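You operate a simulated robot arm through the tools that you are given. There is no shell and no other tool. Be economical: measure what you need, move in short steps, check, and stop when the job is done.

You are at the controls of a simulated two-armed robot. One attempt, no reset.

Task
Top up tank ONE to the FULL band from its drum.
Fine: push its yellow pipe down, open its drum tap, hold its fill button, shut the tap after; spill nothing.

Only the result counts: the job must be done as asked and must still hold three seconds after the hand-in. Knocking over, shifting, dropping, spilling or breaking anything else fails it.

Robot
Two 7-joint arms with two-finger parallel grippers on one trunk, on a base that drives. Base frame: it is fixed to the floor where the robot stands at the start and does not move with it; the origin is under the middle of the robot, x ahead of it, y to its left, z up; the surface under the hand at the start is at about z = 75. Readings come in cm, rad, newtons and seconds.
The left shoulder is at the start at [6.2, 19.8, 130.4], the right one opposite. With the tool pointing down near the work surface each hand reaches from about 10 to 60 cm from the robot's upright axis, wherever it stands, measured 20 degrees to its own side. Places, roughly: cream tank [90, 30, 120]; flush valve knob [70, -60, 100]; green tank [90, -10, 120]; left drum tap knob [40, 40, 70]; left prime button [80, 20, 100]; left tank valve knob [70, 50, 100]; left vent knob [70, 30, 100]; left yellow pipe [50, 20, 80]; pump switch [70, -50, 130]; ratio knob [70, -40, 130]; relief valve knob [70, -60, 110]; right prime button [80, -20, 100]; right tank valve knob [70, 10, 100]; right vent knob [70, -10, 100]; test button [80, -40, 110]. Payload 1.57 kg a hand.
Tool frame (each hand has its own): the origin (TCP) lies between the finger pads and is the grasp point; the fingertips stand 3 cm ahead of it; z points along the fingers, y is the line along which they close. The gripper opens to 11 cm. The fingers are 2.4 cm wide and 1.2 cm thick; the gripper's body (4.8 by 11.2 cm) begins 7.8 cm behind the TCP.
Orientation is that of the tool frame in the base frame, as a unit quaternion [x, y, z, w]. With the fingers straight down and closing along the base's y, the tool's x points along the base's -x, its y along +y and its z along -z.

Tools
- The arms move only by the tool apply_moves. It takes "left_deltas", "right_deltas" or both (then of equal length, played together; a hand with none holds still); each is a list of rows, each a list of 7 numbers: the shift along the tool's x, y, z in units of 250 mm (1.0 is 250 mm), then the turn, a rotation vector about the tool's x, y, z in units of 120 degrees (1.0 is 120 degrees), then the opening, from 0 (shut) to 1 (fully open). In form: [[tx, ty, tz, ax, ay, az, gripper], ...]. A call has 1 to 10 rows; each row is the pose to reach, as a shift and turn from the pose commanded when the call began, along the tool's axes at that moment. A call with a number of a shift or a turn outside -1 to 1 is refused whole. Each row takes 0.2 s and may step no farther than 5 cm and 0.15 rad from the row before; otherwise, or with a gripper value out of range, the whole call is refused. A pose out of reach is approached as far as the arm can. The call stops where the force on the tool passes 70 N (or 10 N more than at its start, if that is more) or the arm is blocked; 0.2 s more then pass. Each finger travels about 7.2 cm/s and halts on what it meets, pressing with about 32 N; the grip force reading is that of the motor and also rises with nothing between the fingers. The clock runs only during rows and for 0.2 s after the last one: add rows that repeat a pose to give the fingers time. It gives the time, the measured TCP pose, the force on the tool (base axes), the opening and the grip force at its end, in the units of the frame above (readings bear some noise), with the torque about the TCP (base axes, N m) and any sound that the robot's microphone picked up, and new pictures: "views" is both (left out), scene, wrist or none (wrist: the cameras of the hands that moved).
- Cameras (640 x 400 px; columns grow to the right, rows downward): "scene" is now at [9.64, -0.55, 187.35]; the picture's right is [-0.08, -1.00, 0.00], its down [-0.89, 0.07, -0.45] and it looks along [0.45, -0.04, -0.89] (base axes); focal length 264 px, centre (320, 200). "left" rides on the left gripper at [7, -1.6, -14.1] in its tool frame; the picture's right is [0.23, 0.97, 0.00], its down [-0.85, 0.20, -0.48] and it looks along [-0.47, 0.11, 0.88] (tool axes); focal length 222 px, centre (320, 200). "right" rides on the right gripper at [7, 1.6, -14.1] in its tool frame; the picture's right is [-0.23, 0.97, 0.00], its down [-0.86, -0.20, -0.48] and it looks along [-0.47, -0.11, 0.88] (tool axes); focal length 222 px, centre (320, 200).
- move_column(by): slides the trunk up (or, below 0, down) by that many cm; the arms and the scene camera ride with it, the base frame stays. It gives what a move gives, with no picture.
- roll_base(legs): drives the robot by 1 to 6 legs, each [ahead, left, turn to the left] in cm, cm and rad, along the robot's own axes; the way and the turn of a leg run together, so that a leg with both is an arc; at most 150 cm and 3.142 rad a leg. The arms and the cameras ride along, it lands a little off, and it stops where it bumps. It gives what a move gives, and a new picture of the scene camera.
- turn_head(pan, tilt): turns the head with the scene camera to pan (to the left, within 1.501 rad either way) and tilt (down, from -0.506 to 1.204), counted from straight ahead of the robot. It gives what a move gives, and a new picture of the scene camera.
- point_at(camera, pixels): there is no depth. For up to 12 entries [column, row, z] of the newest picture of that camera ("zoom" is the newest enlarged one), the place [x, y] in the base frame at which the ray of that pixel passes the height z, good to about 0.2 cm. No time passes.
- inspect(camera, box): a new picture of the part [left, top, right, bottom] of that camera's present view, enlarged. No time passes.
- sign_off(): hands the job in; it is judged then, once.

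Go step by step. Measure first, check grasps and placings, and put right what went wrong. The budget is 80 turns and 260 pictures, counting those below and the enlarged ones. Unless the task says otherwise, let go and move clear before handing in, and close with one line.

The tools are called after "Call:" as name(argument=value, ...) on one line, values as JSON. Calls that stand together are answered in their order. apply_moves: Moves the arms, as the interface text tells. Its arguments: {"type":"object","properties":{"left_deltas":{"type":"array","items":{"type":"array","items":{"type":"number"}}},"right_deltas":{"type":"array","items":{"type":"array","items":{"type":"number"}}},"views":{"type":"string","enum":["both","scene","wrist","none"]}},"required":[]} The other tools are called the same way: move_column (by) slides the trunk up or down; roll_base (legs) drives the base; turn_head (pan, tilt) turns the head that bears the scene camera; point_at (camera, pixels) gives the place at which the rays of pixels pass given heights; inspect (camera, box) takes an enlarged picture of a part of a camera's view; sign_off () hands the job in.

At the start:

```text
time_s: 0.0
left_position: [46.12, 25.85, 142.87]
left_tcp_rot: [0.0, 1.0, 0.0, -0.001]
left_force: [0.2, -0.3, -0.8]
left_wrist_torque: [0.02, -0.03, -0.01]
left_gripper_width: 10.98
left_gripper_force: 0.0
right_position: [43.78, -10.43, 141.69]
right_tcp_rot: [0.0, 1.0, 0.0, 0.0]
right_force: [0.3, 0.4, 0.1]
right_wrist_torque: [0.02, 0.04, -0.01]
right_gripper_width: 11.0
right_gripper_force: 0.0
trunk travel left (down, up): [-90.0, 9.0]
robot x, y, heading: [-0.41, 0.13, 0.001]
head pan, tilt: [-0.084, 1.103]
```

scene: 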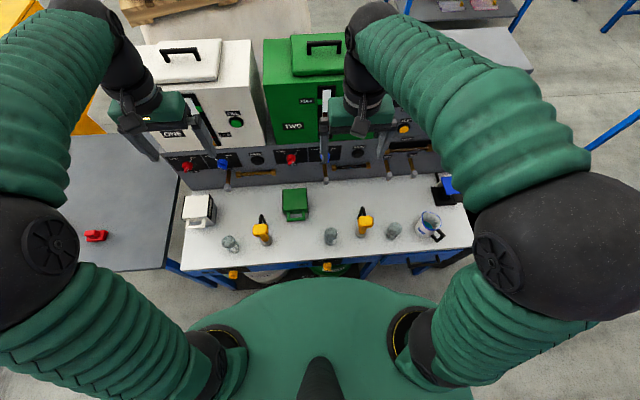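
right: 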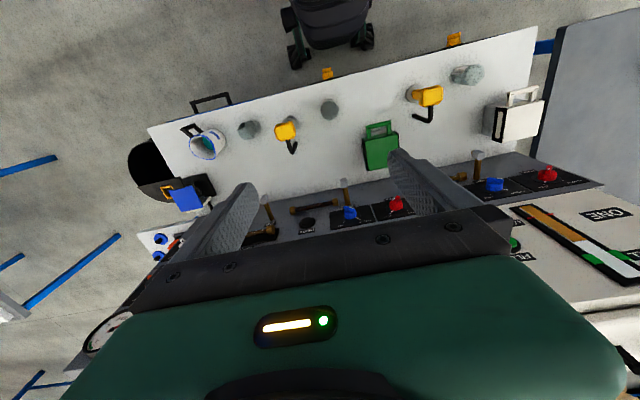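
left: 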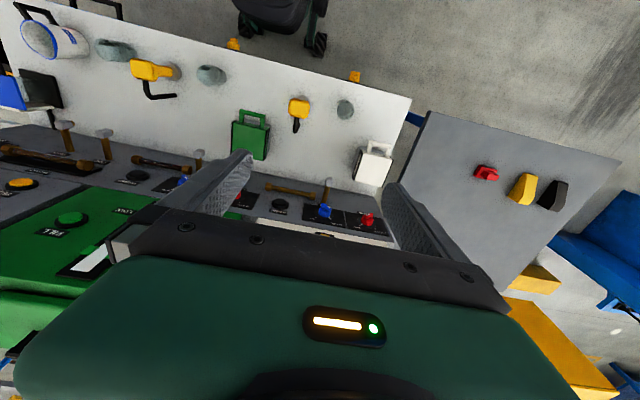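

The scene shows the cream tank "ONE" on the left (about px 195,100), and the yellow pipes at (262,232) and (364,222). I'll enlarge these areas before moving anything.

Call:
inspect(camera="scene", box=[130, 20, 290, 120])

Call:
inspect(camera="scene", box=[160, 120, 320, 220])

Call:
inspect(camera="scene", box=[180, 190, 340, 290])

Call:
inspect(camera="scene", box=[310, 120, 470, 220])

Call:
inspect(camera="right", box=[340, 120, 640, 300])

Call:
inspect(camera="left", box=[200, 60, 440, 240])

```text
4.00 times, centred on (210, 70) of scene
```

zoom: 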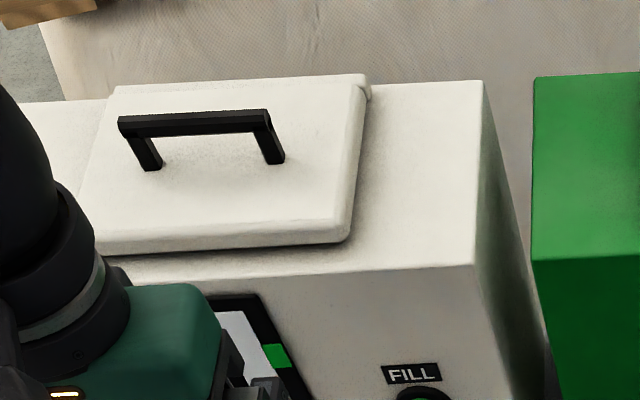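

```text
4.00 times, centred on (240, 170) of scene
```

zoom: 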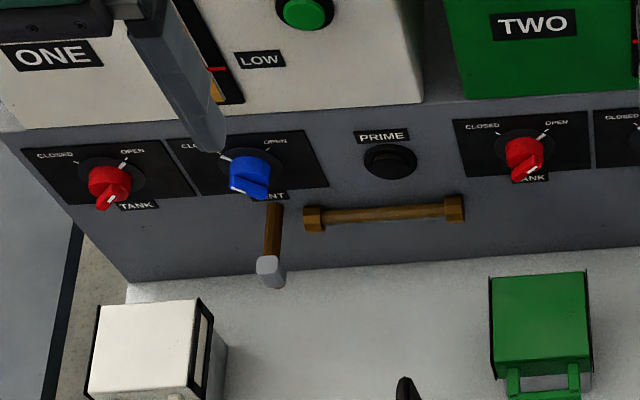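

```text
4.00 times, centred on (260, 240) of scene
```

zoom: 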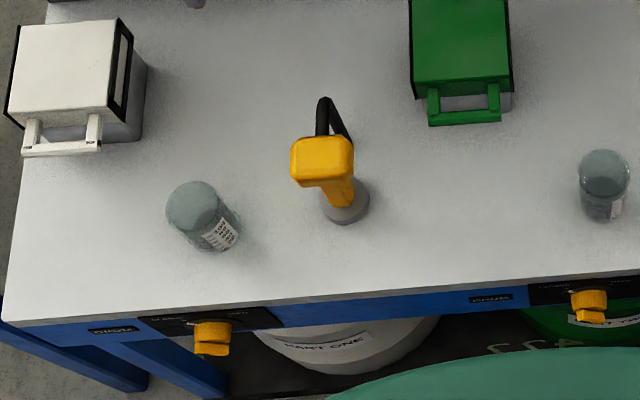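

```text
4.00 times, centred on (390, 170) of scene
```

zoom: 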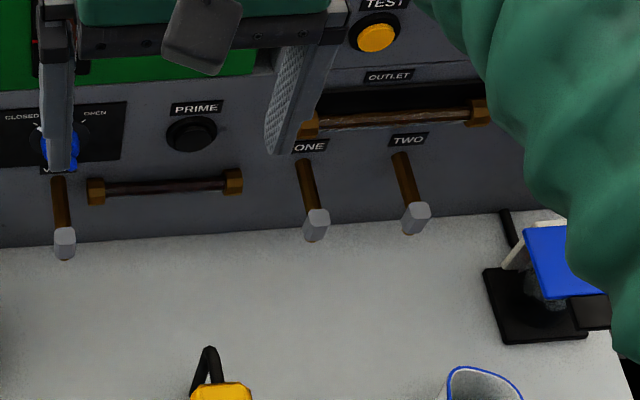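

```text
2.13 times, centred on (490, 210) of right
```

zoom: 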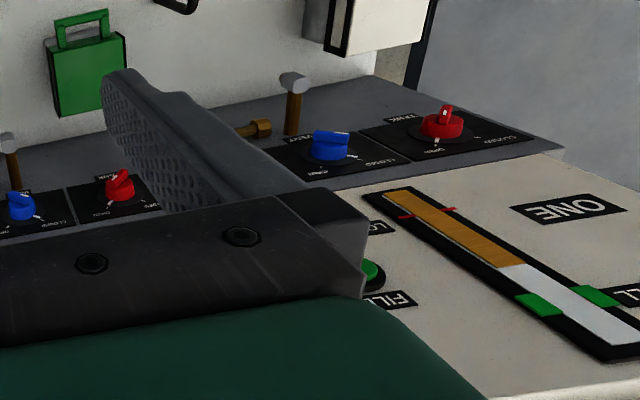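

```text
2.22 times, centred on (320, 150) of left
```

zoom: 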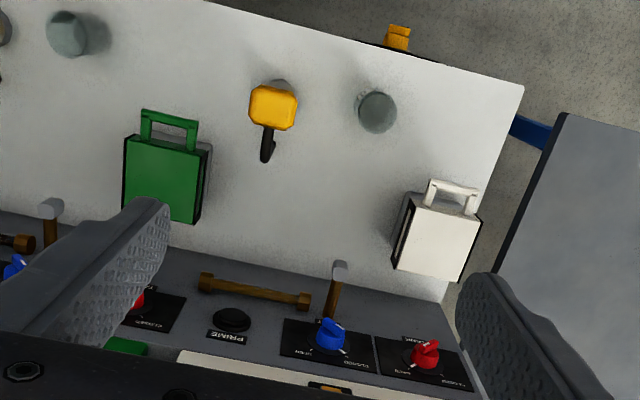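

Tank ONE's gauge reads between LOW and the green FULL band. The yellow pipe top is near (261,230), and a yellow drum tap knob is on the bench's front edge near (233,273). I'll measure these and read the tap labels.

Call:
inspect(camera="scene", box=[190, 255, 270, 305])

Call:
inspect(camera="scene", box=[230, 200, 310, 250])

Call:
point_at(camera="scene", pixels=[[266, 243, 75], [262, 230, 90], [262, 230, 85], [233, 274, 70], [233, 280, 70], [236, 122, 120], [206, 207, 82]])

Call:
turn_head(pan=0.3, tilt=0.75)

```text
8.00 times, centred on (230, 280) of scene
```

zoom: 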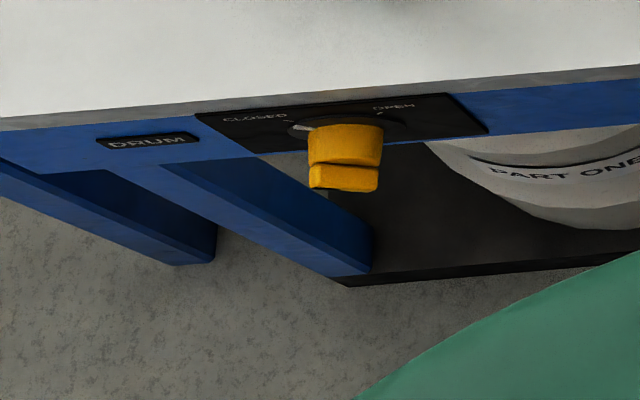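

```text
8.00 times, centred on (270, 225) of scene
```

zoom: 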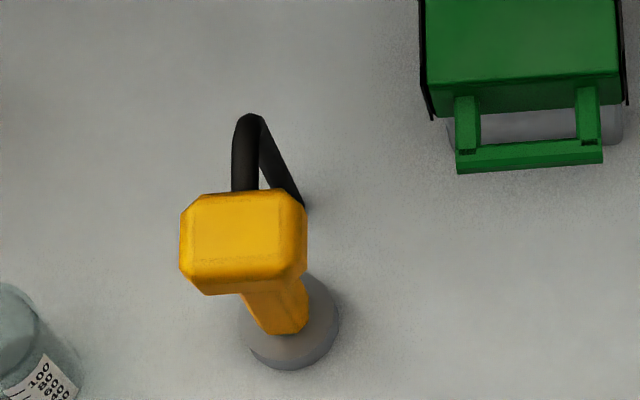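

```text
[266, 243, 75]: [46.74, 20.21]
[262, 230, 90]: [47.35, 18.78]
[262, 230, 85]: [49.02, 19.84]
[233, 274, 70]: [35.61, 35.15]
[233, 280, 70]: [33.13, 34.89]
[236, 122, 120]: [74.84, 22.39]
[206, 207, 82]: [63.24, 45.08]
```

```text
time_s: 0.9
left_position: [46.08, 25.85, 142.85]
left_tcp_rot: [0.0, 1.0, 0.0, 0.001]
left_force: [-0.4, 0.0, 0.2]
left_wrist_torque: [-0.01, -0.02, 0.01]
left_gripper_width: 10.99
left_gripper_force: 0.1
right_position: [43.66, -10.53, 141.69]
right_tcp_rot: [0.001, 1.0, -0.001, 0.0]
right_force: [0.2, 0.4, -0.2]
right_wrist_torque: [0.0, -0.02, -0.05]
right_gripper_width: 10.97
right_gripper_force: 0.1
trunk travel left (down, up): [-90.0, 9.0]
robot x, y, heading: [0.14, 0.07, 0.004]
head pan, tilt: [0.3, 0.75]
```

scene: 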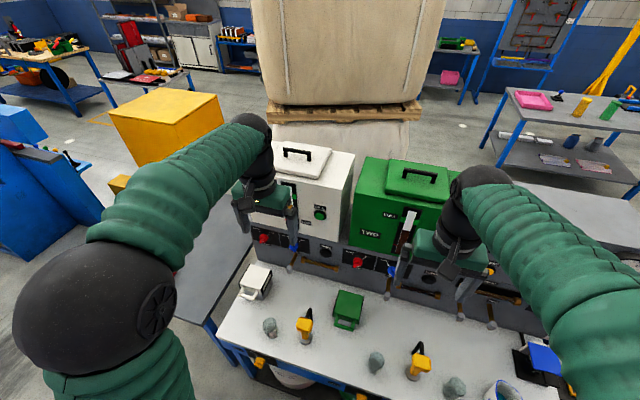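

The pipe, tap and FILL button are all visible, and the tap appears to be on CLOSED. I'll triangulate the pipe top using the left camera (299,107).

Call:
point_at(camera="left", pixels=[[300, 100, 80], [300, 100, 85], [300, 100, 90], [300, 100, 95]])

Call:
inspect(camera="left", box=[260, 80, 340, 130])

Call:
inspect(camera="scene", box=[240, 180, 400, 280])

Call:
inspect(camera="scene", box=[270, 300, 350, 350])

Call:
inspect(camera="scene", box=[230, 345, 310, 395])

Call:
point_at(camera="scene", pixels=[[304, 324, 80], [304, 324, 85], [304, 324, 90], [306, 340, 75], [259, 362, 70], [259, 362, 72], [320, 213, 115], [320, 213, 120]])

```text
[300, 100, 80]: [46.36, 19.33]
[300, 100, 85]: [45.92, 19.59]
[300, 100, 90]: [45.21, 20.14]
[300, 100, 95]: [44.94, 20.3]
```

```text
8.00 times, centred on (300, 105) of left
```

zoom: 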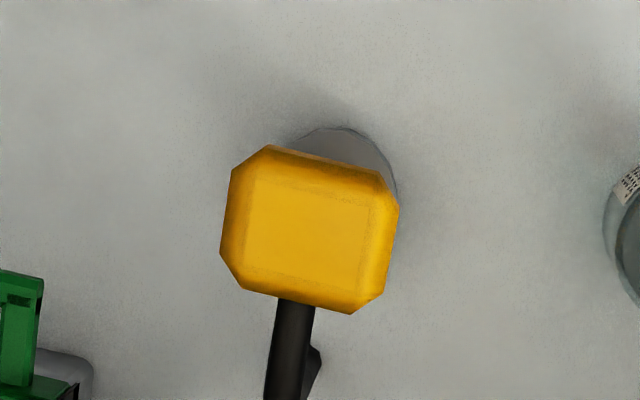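

```text
4.00 times, centred on (320, 230) of scene
```

zoom: 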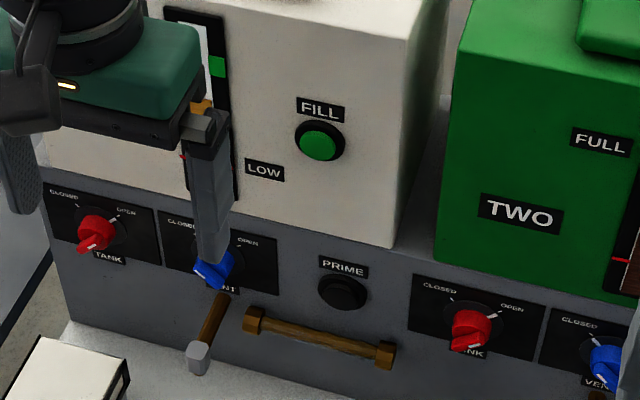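

```text
8.00 times, centred on (310, 325) of scene
```

zoom: 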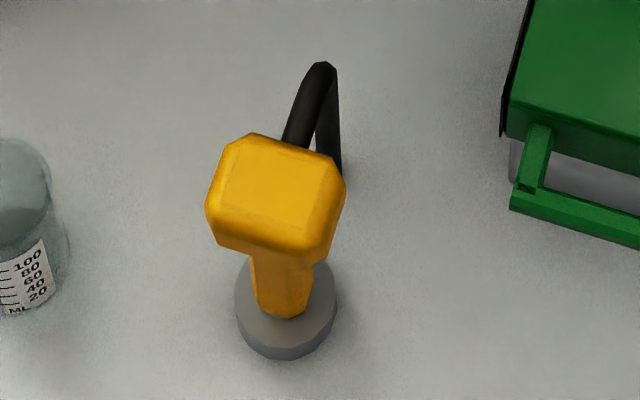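

```text
8.00 times, centred on (270, 370) of scene
```

zoom: 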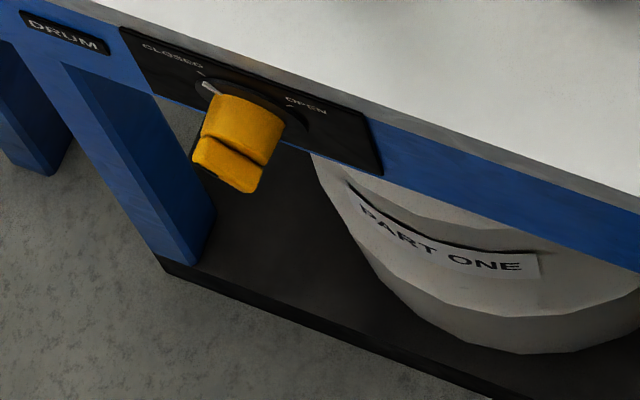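

```text
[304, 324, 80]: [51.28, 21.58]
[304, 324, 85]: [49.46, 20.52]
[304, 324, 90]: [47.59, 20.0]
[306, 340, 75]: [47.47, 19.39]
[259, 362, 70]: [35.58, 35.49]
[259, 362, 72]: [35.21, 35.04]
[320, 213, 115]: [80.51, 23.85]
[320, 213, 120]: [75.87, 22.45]
```

Triangulating from both cameras puts the pipe head's top centre at about (47.3, 19.6, 90). I'll close the left gripper and bring it above the pipe.

Call:
apply_moves(left_deltas=[[-0.024, -0.12, 0.1, 0, 0, 0, 0], [-0.048, -0.25, 0.2, 0, 0, 0, 0], [-0.048, -0.25, 0.4, 0, 0, 0, 0], [-0.048, -0.25, 0.6, 0, 0, 0, 0], [-0.048, -0.25, 0.8, 0, 0, 0, 0], [-0.048, -0.25, 1.0, 0, 0, 0, 0]], views="both")

```text
time_s: 2.3
left_position: [47.41, 19.6, 117.82]
left_tcp_rot: [0.0, 1.0, 0.0, -0.001]
left_force: [-0.9, 0.3, -1.3]
left_wrist_torque: [0.01, 0.02, -0.01]
left_gripper_width: 0.0
left_gripper_force: 21.4
right_position: [43.86, -10.47, 141.56]
right_tcp_rot: [0.0, 1.0, -0.001, 0.0]
right_force: [0.5, 0.2, 0.3]
right_wrist_torque: [0.04, 0.02, 0.0]
right_gripper_width: 11.01
right_gripper_force: 0.1
trunk travel left (down, up): [-90.0, 9.0]
robot x, y, heading: [-0.25, -0.08, -0.002]
head pan, tilt: [0.3, 0.75]
```

scene: 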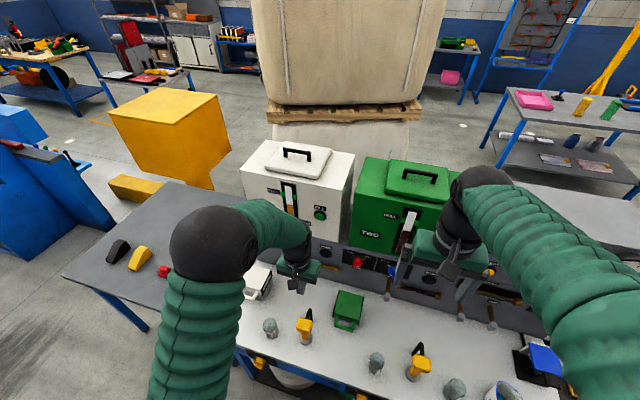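
left: 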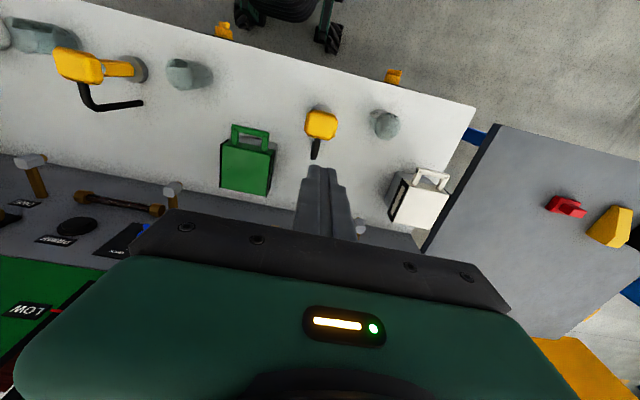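

The hand is now over the bench. I'll check the pipe's offset in the left camera (320,124).

Call:
inspect(camera="left", box=[280, 100, 360, 150])

Call:
point_at(camera="left", pixels=[[320, 124, 88], [320, 124, 90], [320, 124, 92]])

Call:
inspect(camera="scene", box=[240, 150, 400, 250])

```text
8.00 times, centred on (320, 125) of left
```

zoom: 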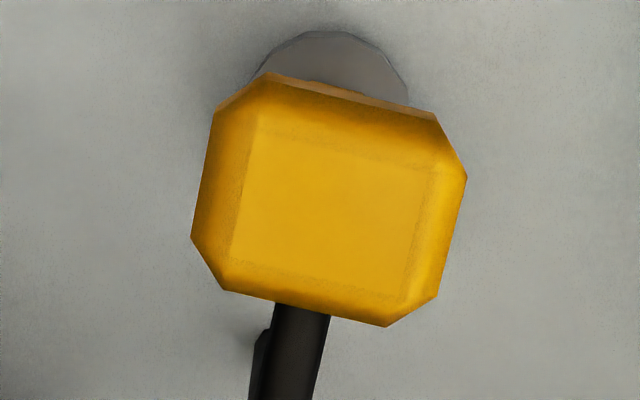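

```text
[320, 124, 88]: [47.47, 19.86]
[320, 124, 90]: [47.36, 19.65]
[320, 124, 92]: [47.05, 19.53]
```

```text
4.00 times, centred on (320, 200) of scene
```

zoom: 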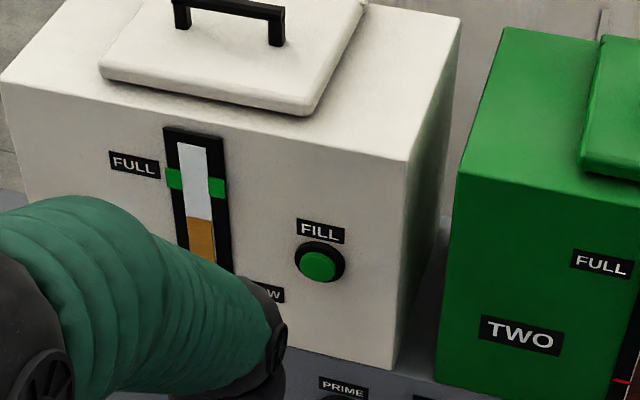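

The alignment is good: the pipe is at (47.36, 19.65). I'll descend to just above its top, then go in small steps.

Call:
apply_moves(left_deltas=[[0, 0, 0.2, 0, 0, 0, 0], [0, 0, 0.4, 0, 0, 0, 0], [0, 0, 0.6, 0, 0, 0, 0], [0, 0, 0.8, 0, 0, 0, 0], [0, 0, 0.84, 0, 0, 0, 0], [0, 0, 0.88, 0, 0, 0, 0], [0, 0, 0.91, 0, 0, 0, 0], [0, 0, 0.94, 0, 0, 0, 0], [0, 0, 0.97, 0, 0, 0, 0], [0, 0, 1.0, 0, 0, 0, 0]], views="both")

```text
time_s: 4.5
left_position: [47.24, 19.51, 92.94]
left_tcp_rot: [0.001, 1.0, 0.0, 0.0]
left_force: [1.4, 0.5, 2.9]
left_wrist_torque: [0.02, -0.02, -0.02]
left_gripper_width: 0.01
left_gripper_force: 21.6
right_position: [43.7, -10.47, 141.78]
right_tcp_rot: [0.001, 1.0, 0.0, 0.001]
right_force: [0.0, 0.0, 0.3]
right_wrist_torque: [0.05, 0.01, -0.02]
right_gripper_width: 11.04
right_gripper_force: 0.1
trunk travel left (down, up): [-90.0, 9.0]
robot x, y, heading: [-0.33, -0.23, -0.0]
head pan, tilt: [0.3, 0.75]
```

scene: 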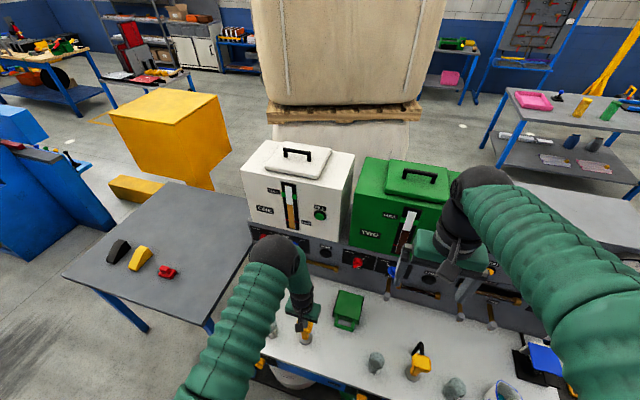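
left: 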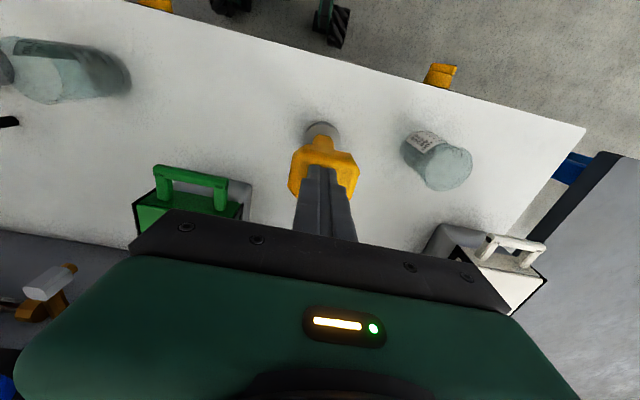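

The fingertips are at about z = 89.9 and the force is just starting to rise, so I've touched the pipe. I'll push it down in 0.75 cm steps.

Call:
apply_moves(left_deltas=[[0, 0, 0.03, 0, 0, 0, 0], [0, 0, 0.06, 0, 0, 0, 0], [0, 0, 0.09, 0, 0, 0, 0], [0, 0, 0.12, 0, 0, 0, 0], [0, 0, 0.15, 0, 0, 0, 0], [0, 0, 0.18, 0, 0, 0, 0]], views="wrist")

```text
time_s: 5.9
left_position: [47.08, 19.62, 88.4]
left_tcp_rot: [0.0, 1.0, 0.0, -0.001]
left_force: [1.1, -0.3, 0.4]
left_wrist_torque: [-0.01, 0.02, -0.01]
left_gripper_width: 0.02
left_gripper_force: 21.3
right_position: [43.7, -10.48, 141.62]
right_tcp_rot: [0.001, 1.0, -0.001, 0.0]
right_force: [-0.6, 0.8, 0.1]
right_wrist_torque: [-0.01, -0.03, 0.0]
right_gripper_width: 11.0
right_gripper_force: 0.0
trunk travel left (down, up): [-90.0, 9.0]
robot x, y, heading: [-0.29, -0.21, -0.003]
head pan, tilt: [0.3, 0.75]
```

left: 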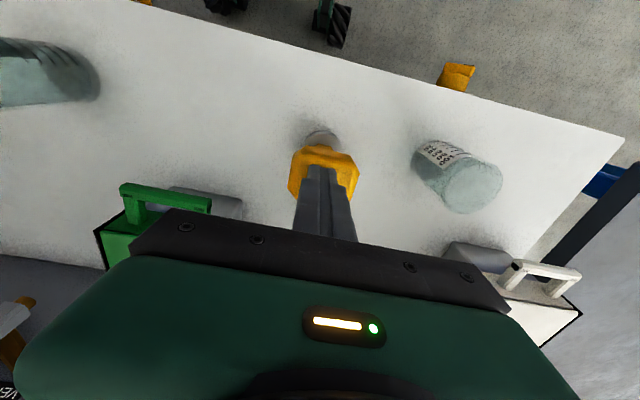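

The pipe is sliding down with the fingers, so I'll keep pushing.

Call:
apply_moves(left_deltas=[[0, 0, 0.03, 0, 0, 0, 0], [0, 0, 0.06, 0, 0, 0, 0], [0, 0, 0.09, 0, 0, 0, 0], [0, 0, 0.12, 0, 0, 0, 0], [0, 0, 0.15, 0, 0, 0, 0], [0, 0, 0.18, 0, 0, 0, 0], [0, 0, 0.21, 0, 0, 0, 0], [0, 0, 0.24, 0, 0, 0, 0]], views="both")

```text
time_s: 7.4
left_position: [47.14, 19.42, 84.48]
left_tcp_rot: [0.0, 1.0, 0.003, 0.006]
left_force: [-21.6, 1.2, 72.9]
left_wrist_torque: [-0.05, 1.5, -0.11]
left_gripper_width: 0.01
left_gripper_force: 21.6
right_position: [42.72, -10.94, 142.01]
right_tcp_rot: [-0.001, 1.0, 0.0, 0.003]
right_force: [0.0, 0.7, 0.3]
right_wrist_torque: [0.03, 0.01, 0.03]
right_gripper_width: 11.0
right_gripper_force: 0.1
trunk travel left (down, up): [-90.0, 9.0]
robot x, y, heading: [-0.19, -0.07, -0.002]
head pan, tilt: [0.3, 0.75]
stopped in row 7 (left hand): the force on the tool passed its limit at 81 N (the readings are from after the stop); the commanded pose is now the measured one
```

scene: 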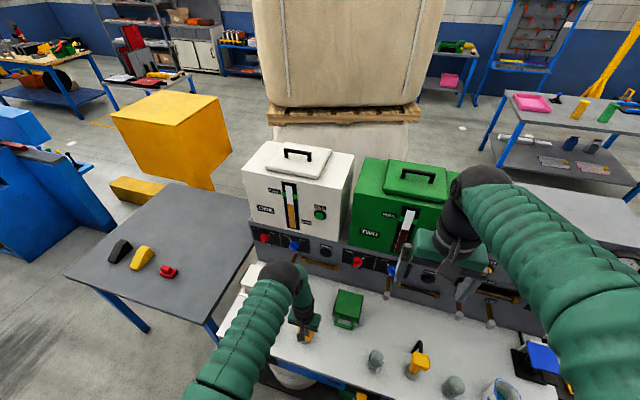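
left: 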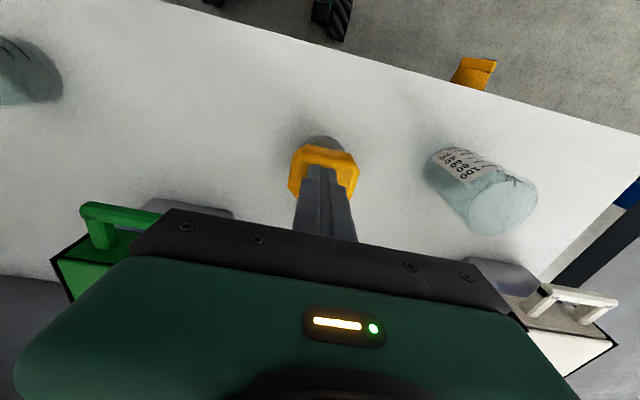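

It bottomed out hard at 81 N with the fingertips at about z = 81.4, so the pipe is fully down. I'll retreat straight up and check that it stays.

Call:
apply_moves(left_deltas=[[0, 0, -0.04, 0, 0, 0, 0], [0, 0, -0.12, 0, 0, 0, 0], [0, 0, -0.3, 0, 0, 0, 0], [0, 0, -0.48, 0, 0, 0, 0], [0, 0, -0.66, 0, 0, 0, 0], [0, 0, -0.84, 0, 0, 0, 0], [0, 0, -1.0, 0, 0, 0, 0]], views="wrist")

Call:
inspect(camera="left", box=[220, 60, 420, 185])

Call:
inspect(camera="scene", box=[240, 280, 400, 380])

```text
time_s: 9.0
left_position: [47.21, 19.84, 109.01]
left_tcp_rot: [-0.001, 1.0, 0.001, 0.006]
left_force: [-0.4, -0.3, 1.0]
left_wrist_torque: [0.01, 0.0, -0.02]
left_gripper_width: 0.0
left_gripper_force: 21.7
right_position: [43.35, -10.43, 141.79]
right_tcp_rot: [-0.001, 1.0, -0.001, 0.002]
right_force: [0.0, 0.2, 0.2]
right_wrist_torque: [0.0, -0.03, -0.01]
right_gripper_width: 11.01
right_gripper_force: 0.0
trunk travel left (down, up): [-90.0, 9.0]
robot x, y, heading: [-0.16, -0.21, -0.003]
head pan, tilt: [0.3, 0.75]
```

left: 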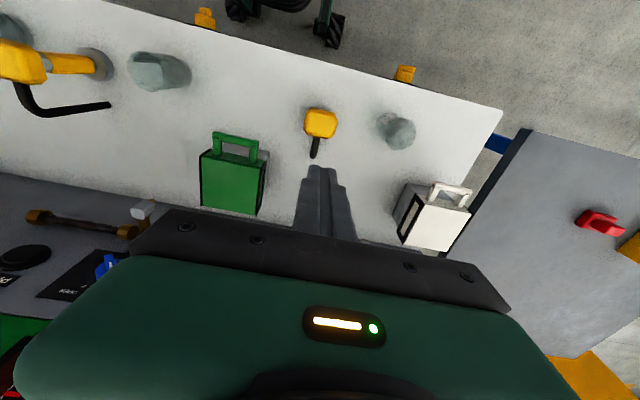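

```text
3.20 times, centred on (320, 122) of left
```

zoom: 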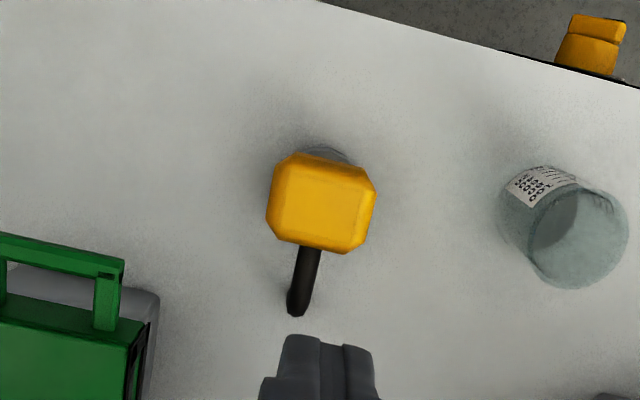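

```text
4.00 times, centred on (320, 330) of scene
```

zoom: 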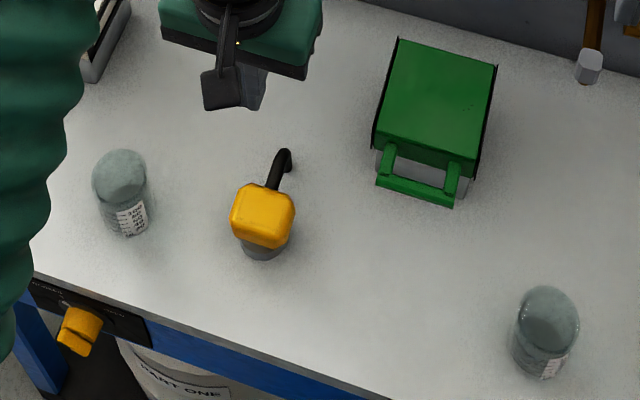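

The pipe is staying down. Next I'll triangulate the drum tap from the left camera (406,73) and the scene camera.

Call:
inspect(camera="left", box=[366, 50, 446, 100])

Call:
point_at(camera="left", pixels=[[406, 68, 66], [406, 68, 69], [406, 68, 72], [500, 108, 75], [460, 96, 75]])

Call:
turn_head(pan=0.5, tilt=1.1)

```text
8.00 times, centred on (406, 75) of left
```

zoom: 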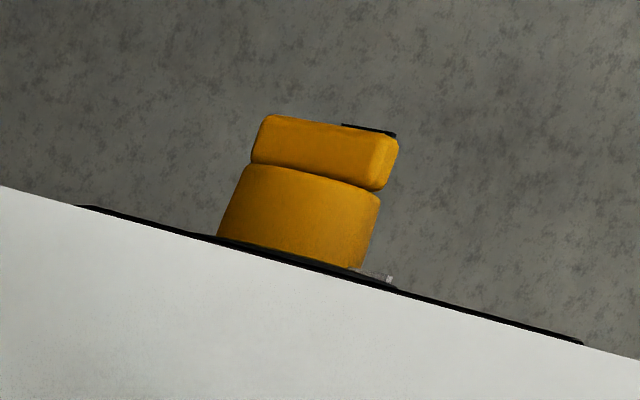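

```text
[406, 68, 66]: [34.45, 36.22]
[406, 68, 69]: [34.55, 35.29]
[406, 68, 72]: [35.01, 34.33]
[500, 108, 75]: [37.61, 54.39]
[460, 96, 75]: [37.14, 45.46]
```

```text
time_s: 9.9
left_position: [47.53, 19.84, 108.78]
left_tcp_rot: [0.0, 1.0, 0.001, 0.005]
left_force: [-0.3, -0.3, -0.2]
left_wrist_torque: [0.01, 0.0, 0.0]
left_gripper_width: 0.0
left_gripper_force: 20.9
right_position: [43.64, -10.37, 141.71]
right_tcp_rot: [-0.001, 1.0, -0.001, -0.001]
right_force: [0.3, -0.4, 0.5]
right_wrist_torque: [0.01, -0.04, 0.02]
right_gripper_width: 10.98
right_gripper_force: 0.0
trunk travel left (down, up): [-90.0, 9.0]
robot x, y, heading: [0.43, -0.15, 0.005]
head pan, tilt: [0.499, 1.1]
```

scene: 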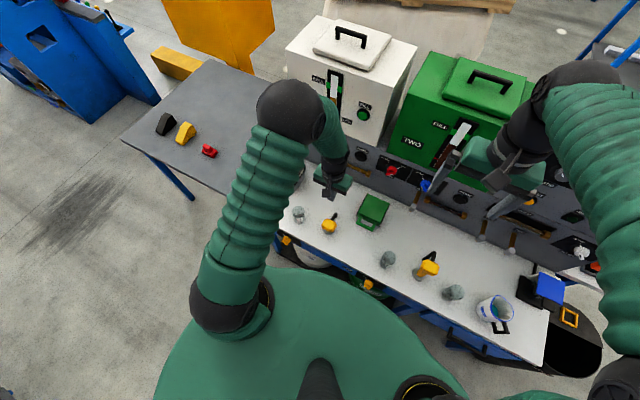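

The bar's angle isn't clear from above. I'll back the robot off so I can see the tap face-on and reach it with a forward-pointing hand.

Call:
roll_base(legs=[[-38, 0, 0]])

Call:
move_column(by=-30)

Call:
turn_head(pan=0.35, tilt=0.75)

```text
time_s: 12.3
left_position: [9.67, 19.85, 108.6]
left_tcp_rot: [-0.001, 1.0, 0.001, 0.003]
left_force: [0.0, 0.3, -0.7]
left_wrist_torque: [0.04, 0.01, -0.02]
left_gripper_width: 0.0
left_gripper_force: 20.8
right_position: [6.07, -10.4, 141.56]
right_tcp_rot: [-0.001, 1.0, 0.0, -0.002]
right_force: [0.4, -0.5, -0.9]
right_wrist_torque: [-0.01, -0.01, -0.01]
right_gripper_width: 11.0
right_gripper_force: 0.0
trunk travel left (down, up): [-90.0, 9.0]
robot x, y, heading: [-38.21, 0.3, 0.001]
head pan, tilt: [0.499, 1.1]
```

scene: 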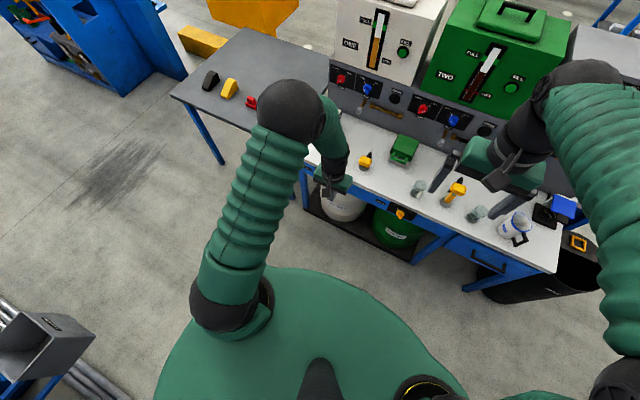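

```text
time_s: 15.3
left_position: [9.25, 19.84, 78.9]
left_tcp_rot: [-0.001, 1.0, 0.001, 0.005]
left_force: [-0.4, 0.6, -0.5]
left_wrist_torque: [0.0, 0.02, -0.01]
left_gripper_width: 0.0
left_gripper_force: 21.4
right_position: [5.46, -10.38, 111.78]
right_tcp_rot: [-0.002, 1.0, 0.0, 0.001]
right_force: [0.0, 0.2, -0.4]
right_wrist_torque: [-0.01, -0.02, 0.02]
right_gripper_width: 10.99
right_gripper_force: 0.1
trunk travel left (down, up): [-60.0, 39.0]
robot x, y, heading: [-37.84, -0.03, 0.004]
head pan, tilt: [0.499, 1.1]
```

```text
time_s: 16.1
left_position: [9.25, 19.76, 78.74]
left_tcp_rot: [0.0, 1.0, 0.001, 0.005]
left_force: [0.0, 0.7, 0.2]
left_wrist_torque: [0.01, 0.02, -0.02]
left_gripper_width: 0.0
left_gripper_force: 21.4
right_position: [5.45, -10.52, 111.82]
right_tcp_rot: [-0.002, 1.0, -0.001, 0.002]
right_force: [-0.2, -0.9, -1.1]
right_wrist_torque: [-0.01, 0.0, 0.0]
right_gripper_width: 11.0
right_gripper_force: 0.1
trunk travel left (down, up): [-60.0, 39.0]
robot x, y, heading: [-37.78, -0.06, 0.005]
head pan, tilt: [0.351, 0.75]
```

scene: 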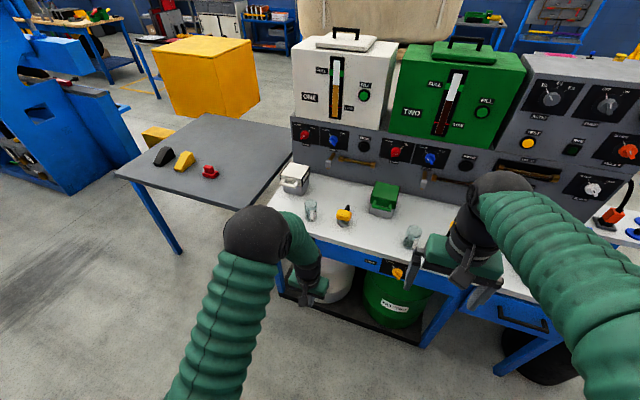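

ONE's tap is hidden behind the left arm. I'll swing the left hand forward-pointing, in front of the tap and short of it.

Call:
apply_moves(left_deltas=[[-0.04, 0.06, 0.02, 0, -0.07067, 0, 0], [-0.08, 0.12, 0.04, 0, -0.14134, 0, 0], [-0.12, 0.18, 0.06, 0, -0.21201, 0, 0], [-0.16, 0.24, 0.08, 0, -0.28268, 0, 0], [-0.2, 0.3, 0.1, 0, -0.35335, 0, 0], [-0.24, 0.36, 0.12, 0, -0.42402, 0, 0], [-0.28, 0.42, 0.14, 0, -0.49469, 0, 0], [-0.32, 0.48, 0.16, 0, -0.56536, 0, 0], [-0.36, 0.54, 0.18, 0, -0.63603, 0, 0], [-0.4, 0.6, 0.2, 0, -0.7067, 0, 0]], views="both")

```text
time_s: 18.3
left_position: [19.29, 34.98, 73.85]
left_tcp_rot: [0.0, 0.734, 0.0, 0.679]
left_force: [0.3, 0.7, -1.0]
left_wrist_torque: [-0.02, -0.02, -0.01]
left_gripper_width: 0.01
left_gripper_force: 21.6
right_position: [5.41, -10.19, 111.85]
right_tcp_rot: [-0.001, 1.0, -0.001, 0.001]
right_force: [0.2, -0.8, 0.3]
right_wrist_torque: [-0.04, 0.0, 0.0]
right_gripper_width: 11.01
right_gripper_force: 0.0
trunk travel left (down, up): [-60.0, 39.0]
robot x, y, heading: [-37.75, 0.02, 0.006]
head pan, tilt: [0.351, 0.75]
```

scene: 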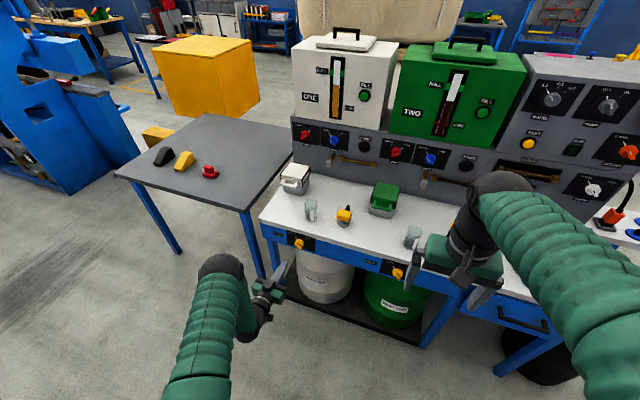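
left: 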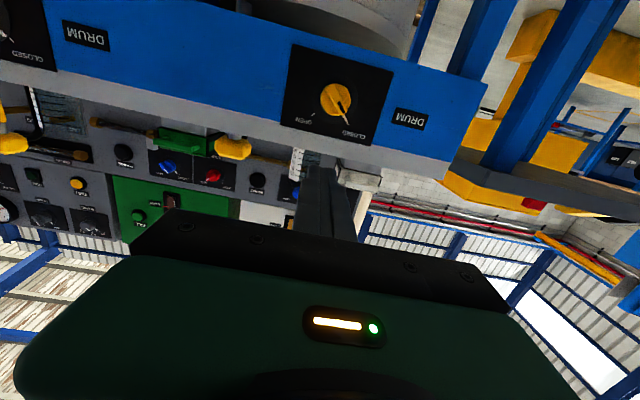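

The left camera now sees the tap face-on at (337,100), in an upside-down picture. I'll enlarge it and measure.

Call:
inspect(camera="left", box=[256, 40, 416, 140])

Call:
inspect(camera="scene", box=[250, 210, 350, 273])

Call:
point_at(camera="left", pixels=[[336, 100, 68], [336, 100, 69], [336, 100, 70], [336, 100, 71]])

Call:
point_at(camera="scene", pixels=[[298, 244, 67], [298, 244, 69], [298, 244, 70], [298, 244, 71], [298, 232, 75]])

```text
4.00 times, centred on (336, 90) of left
```

zoom: 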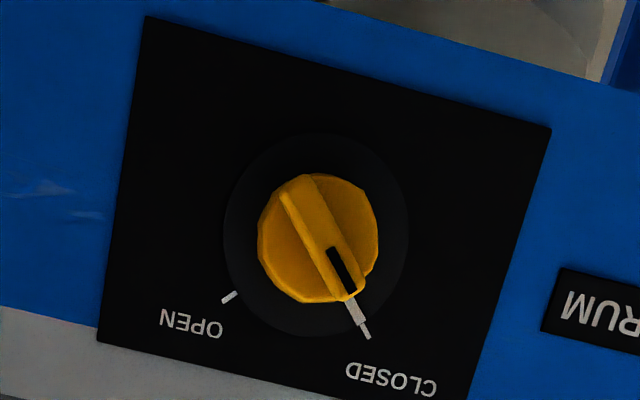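

```text
6.35 times, centred on (300, 242) of scene
```

zoom: 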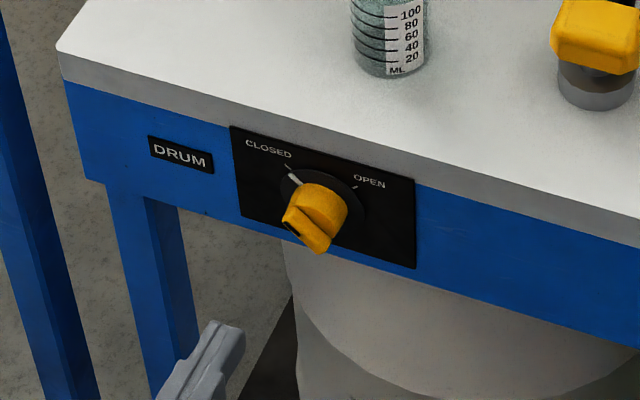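

```text
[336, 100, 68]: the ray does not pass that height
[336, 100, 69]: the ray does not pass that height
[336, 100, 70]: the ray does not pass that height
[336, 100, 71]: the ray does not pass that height
```

```text
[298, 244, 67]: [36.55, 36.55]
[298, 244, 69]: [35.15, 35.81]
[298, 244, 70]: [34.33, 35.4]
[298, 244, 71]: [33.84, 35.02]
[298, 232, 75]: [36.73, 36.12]
```

The tap's bar points at CLOSED (upper left), and OPEN is 90° clockwise from it. I'll level the hand, bring it to the tap's height and open it, then re-measure from the new view.

Call:
apply_moves(left_deltas=[[0.096, 0.012, 0.008, 0, -0.019, 0, 0.25], [0.193, 0.024, 0.015, 0, -0.0375, 0, 0.5], [0.193, 0.024, 0.015, 0, -0.0375, 0, 0.5], [0.193, 0.024, 0.015, 0, -0.0375, 0, 0.5]], views="both")

Call:
inspect(camera="left", box=[256, 40, 416, 140])

```text
time_s: 19.3
left_position: [19.2, 35.36, 69.07]
left_tcp_rot: [-0.001, 0.707, 0.002, 0.707]
left_force: [0.4, -0.1, -0.2]
left_wrist_torque: [0.0, 0.0, 0.0]
left_gripper_width: 5.49
left_gripper_force: 0.1
right_position: [5.36, -10.41, 111.66]
right_tcp_rot: [-0.002, 1.0, 0.0, 0.001]
right_force: [-1.0, -0.3, -0.6]
right_wrist_torque: [0.0, 0.02, -0.01]
right_gripper_width: 10.99
right_gripper_force: 0.0
trunk travel left (down, up): [-60.0, 39.0]
robot x, y, heading: [-38.36, -0.18, 0.008]
head pan, tilt: [0.351, 0.75]
```

scene: 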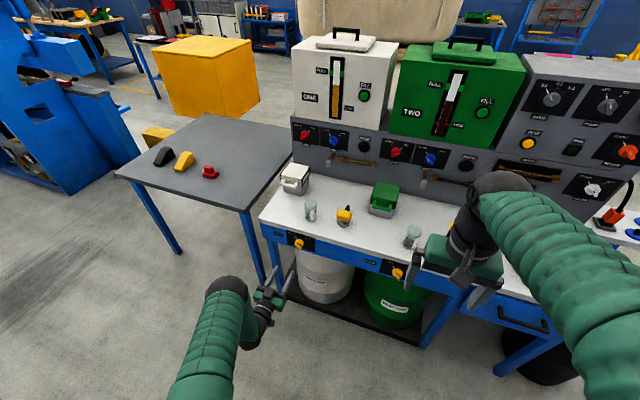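
left: 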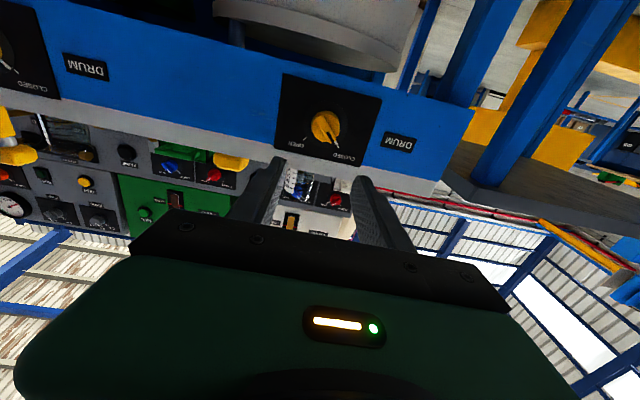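

```text
4.00 times, centred on (336, 90) of left
```

zoom: 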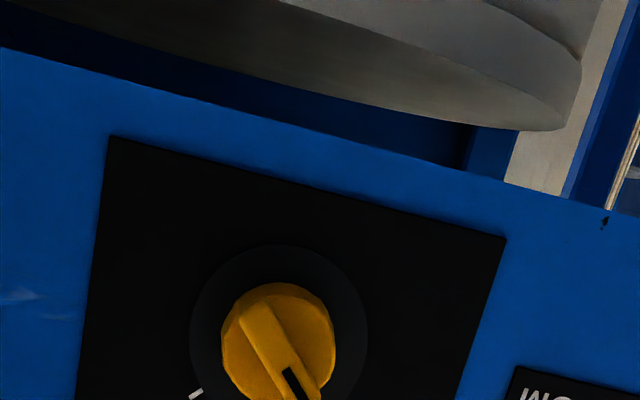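

Two wrist views put the tap axis at about y = 35.7, z = 67.3. I'll roll the hand −45° to straddle the bar and move closer.

Call:
apply_moves(left_deltas=[[0.012, 0.002, 0.05, 0, 0, -0.0625, 0.5], [0.024, 0.005, 0.1, 0, 0, -0.125, 0.5], [0.036, 0.008, 0.15, 0, 0, -0.1875, 0.5], [0.048, 0.01, 0.2, 0, 0, -0.25, 0.5], [0.06, 0.012, 0.25, 0, 0, -0.3125, 0.5], [0.071, 0.014, 0.3, 0, 0, -0.375, 0.5]], views="both")

Call:
inspect(camera="left", box=[220, 60, 420, 185])

Call:
inspect(camera="scene", box=[240, 220, 340, 283])

```text
time_s: 20.7
left_position: [26.71, 35.77, 67.37]
left_tcp_rot: [-0.272, 0.653, -0.27, 0.653]
left_force: [-0.3, -0.2, 0.3]
left_wrist_torque: [-0.01, 0.02, -0.02]
left_gripper_width: 5.48
left_gripper_force: 0.1
right_position: [5.29, -10.41, 111.75]
right_tcp_rot: [-0.001, 1.0, 0.0, 0.0]
right_force: [0.1, -0.6, 0.2]
right_wrist_torque: [0.01, -0.03, -0.01]
right_gripper_width: 11.0
right_gripper_force: 0.1
trunk travel left (down, up): [-60.0, 39.0]
robot x, y, heading: [-37.78, 0.01, 0.001]
head pan, tilt: [0.351, 0.75]
```

scene: 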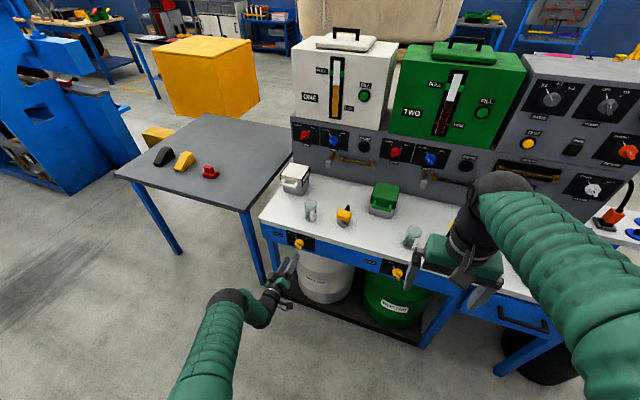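
left: 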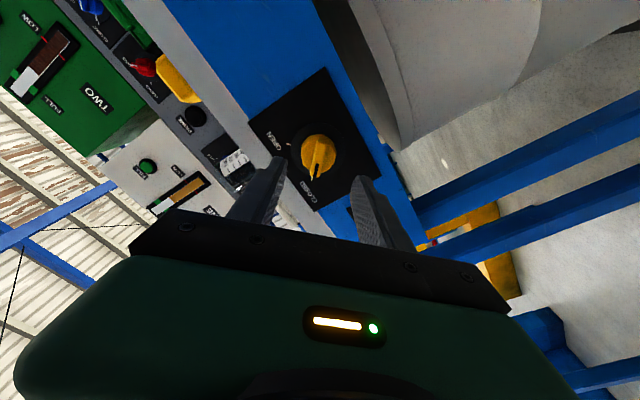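

```text
3.20 times, centred on (320, 122) of left
```

zoom: 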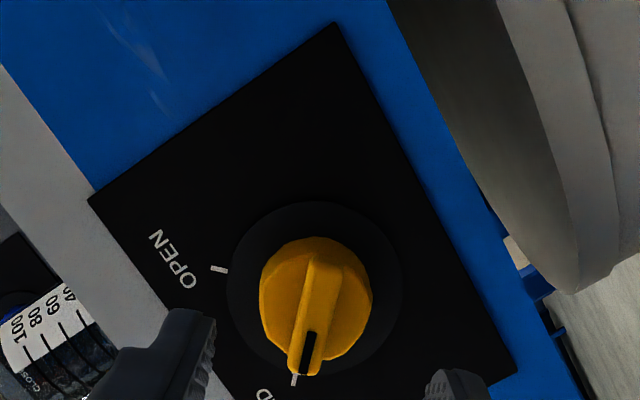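

```text
6.35 times, centred on (290, 252) of scene
```

zoom: 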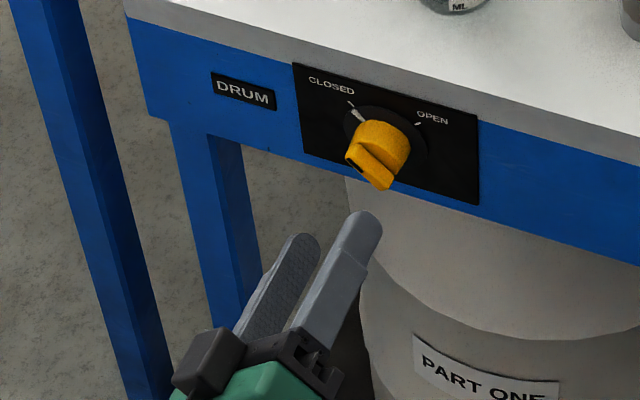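

The hand is lined up to within a few millimetres, with the bar about 4–6° further over. I'll correct that and advance 4 cm, then look again.

Call:
apply_moves(left_deltas=[[0.004, -0.004, 0.06, 0, 0, -0.017, 0.5], [0.008, -0.008, 0.12, 0, 0, -0.034, 0.5], [0.008, -0.008, 0.16, 0, 0, -0.034, 0.5]], views="both")

Call:
inspect(camera="left", box=[220, 80, 420, 205])

Call:
inspect(camera="scene", box=[260, 220, 340, 270])

```text
time_s: 21.5
left_position: [30.8, 35.63, 67.44]
left_tcp_rot: [-0.296, 0.643, -0.293, 0.643]
left_force: [0.6, -0.2, -0.3]
left_wrist_torque: [0.0, 0.0, -0.03]
left_gripper_width: 5.5
left_gripper_force: 0.1
right_position: [5.42, -10.51, 111.78]
right_tcp_rot: [-0.002, 1.0, 0.0, 0.0]
right_force: [-0.5, 0.3, 0.3]
right_wrist_torque: [0.0, 0.0, 0.01]
right_gripper_width: 11.01
right_gripper_force: 0.0
trunk travel left (down, up): [-60.0, 39.0]
robot x, y, heading: [-38.49, -0.33, 0.007]
head pan, tilt: [0.351, 0.75]
```

scene: 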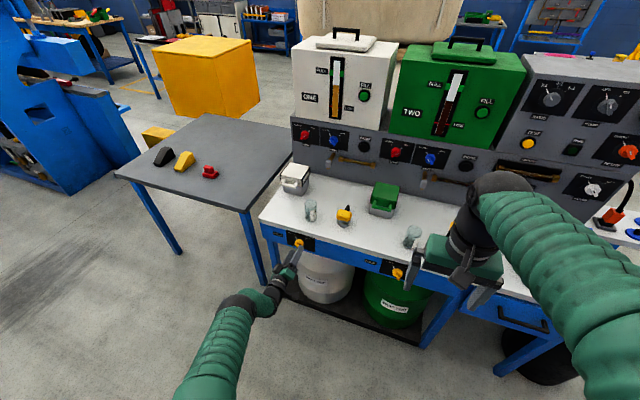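
left: 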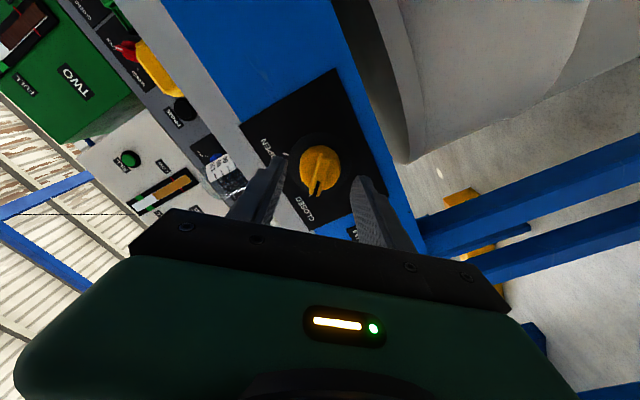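

```text
3.20 times, centred on (320, 142) of left
```

zoom: 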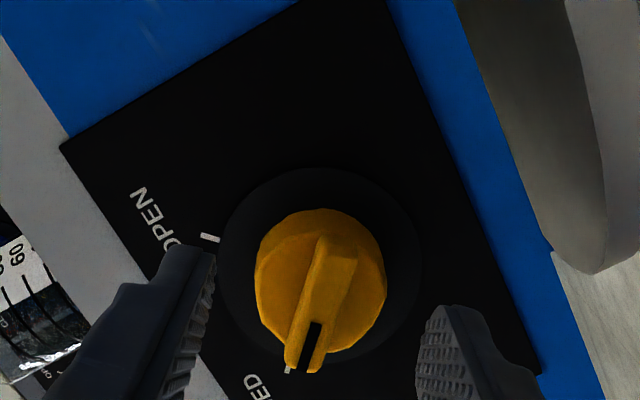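

```text
8.00 times, centred on (300, 245) of scene
```

zoom: 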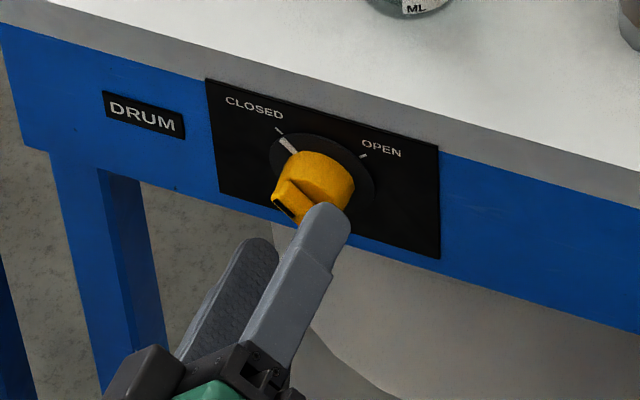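

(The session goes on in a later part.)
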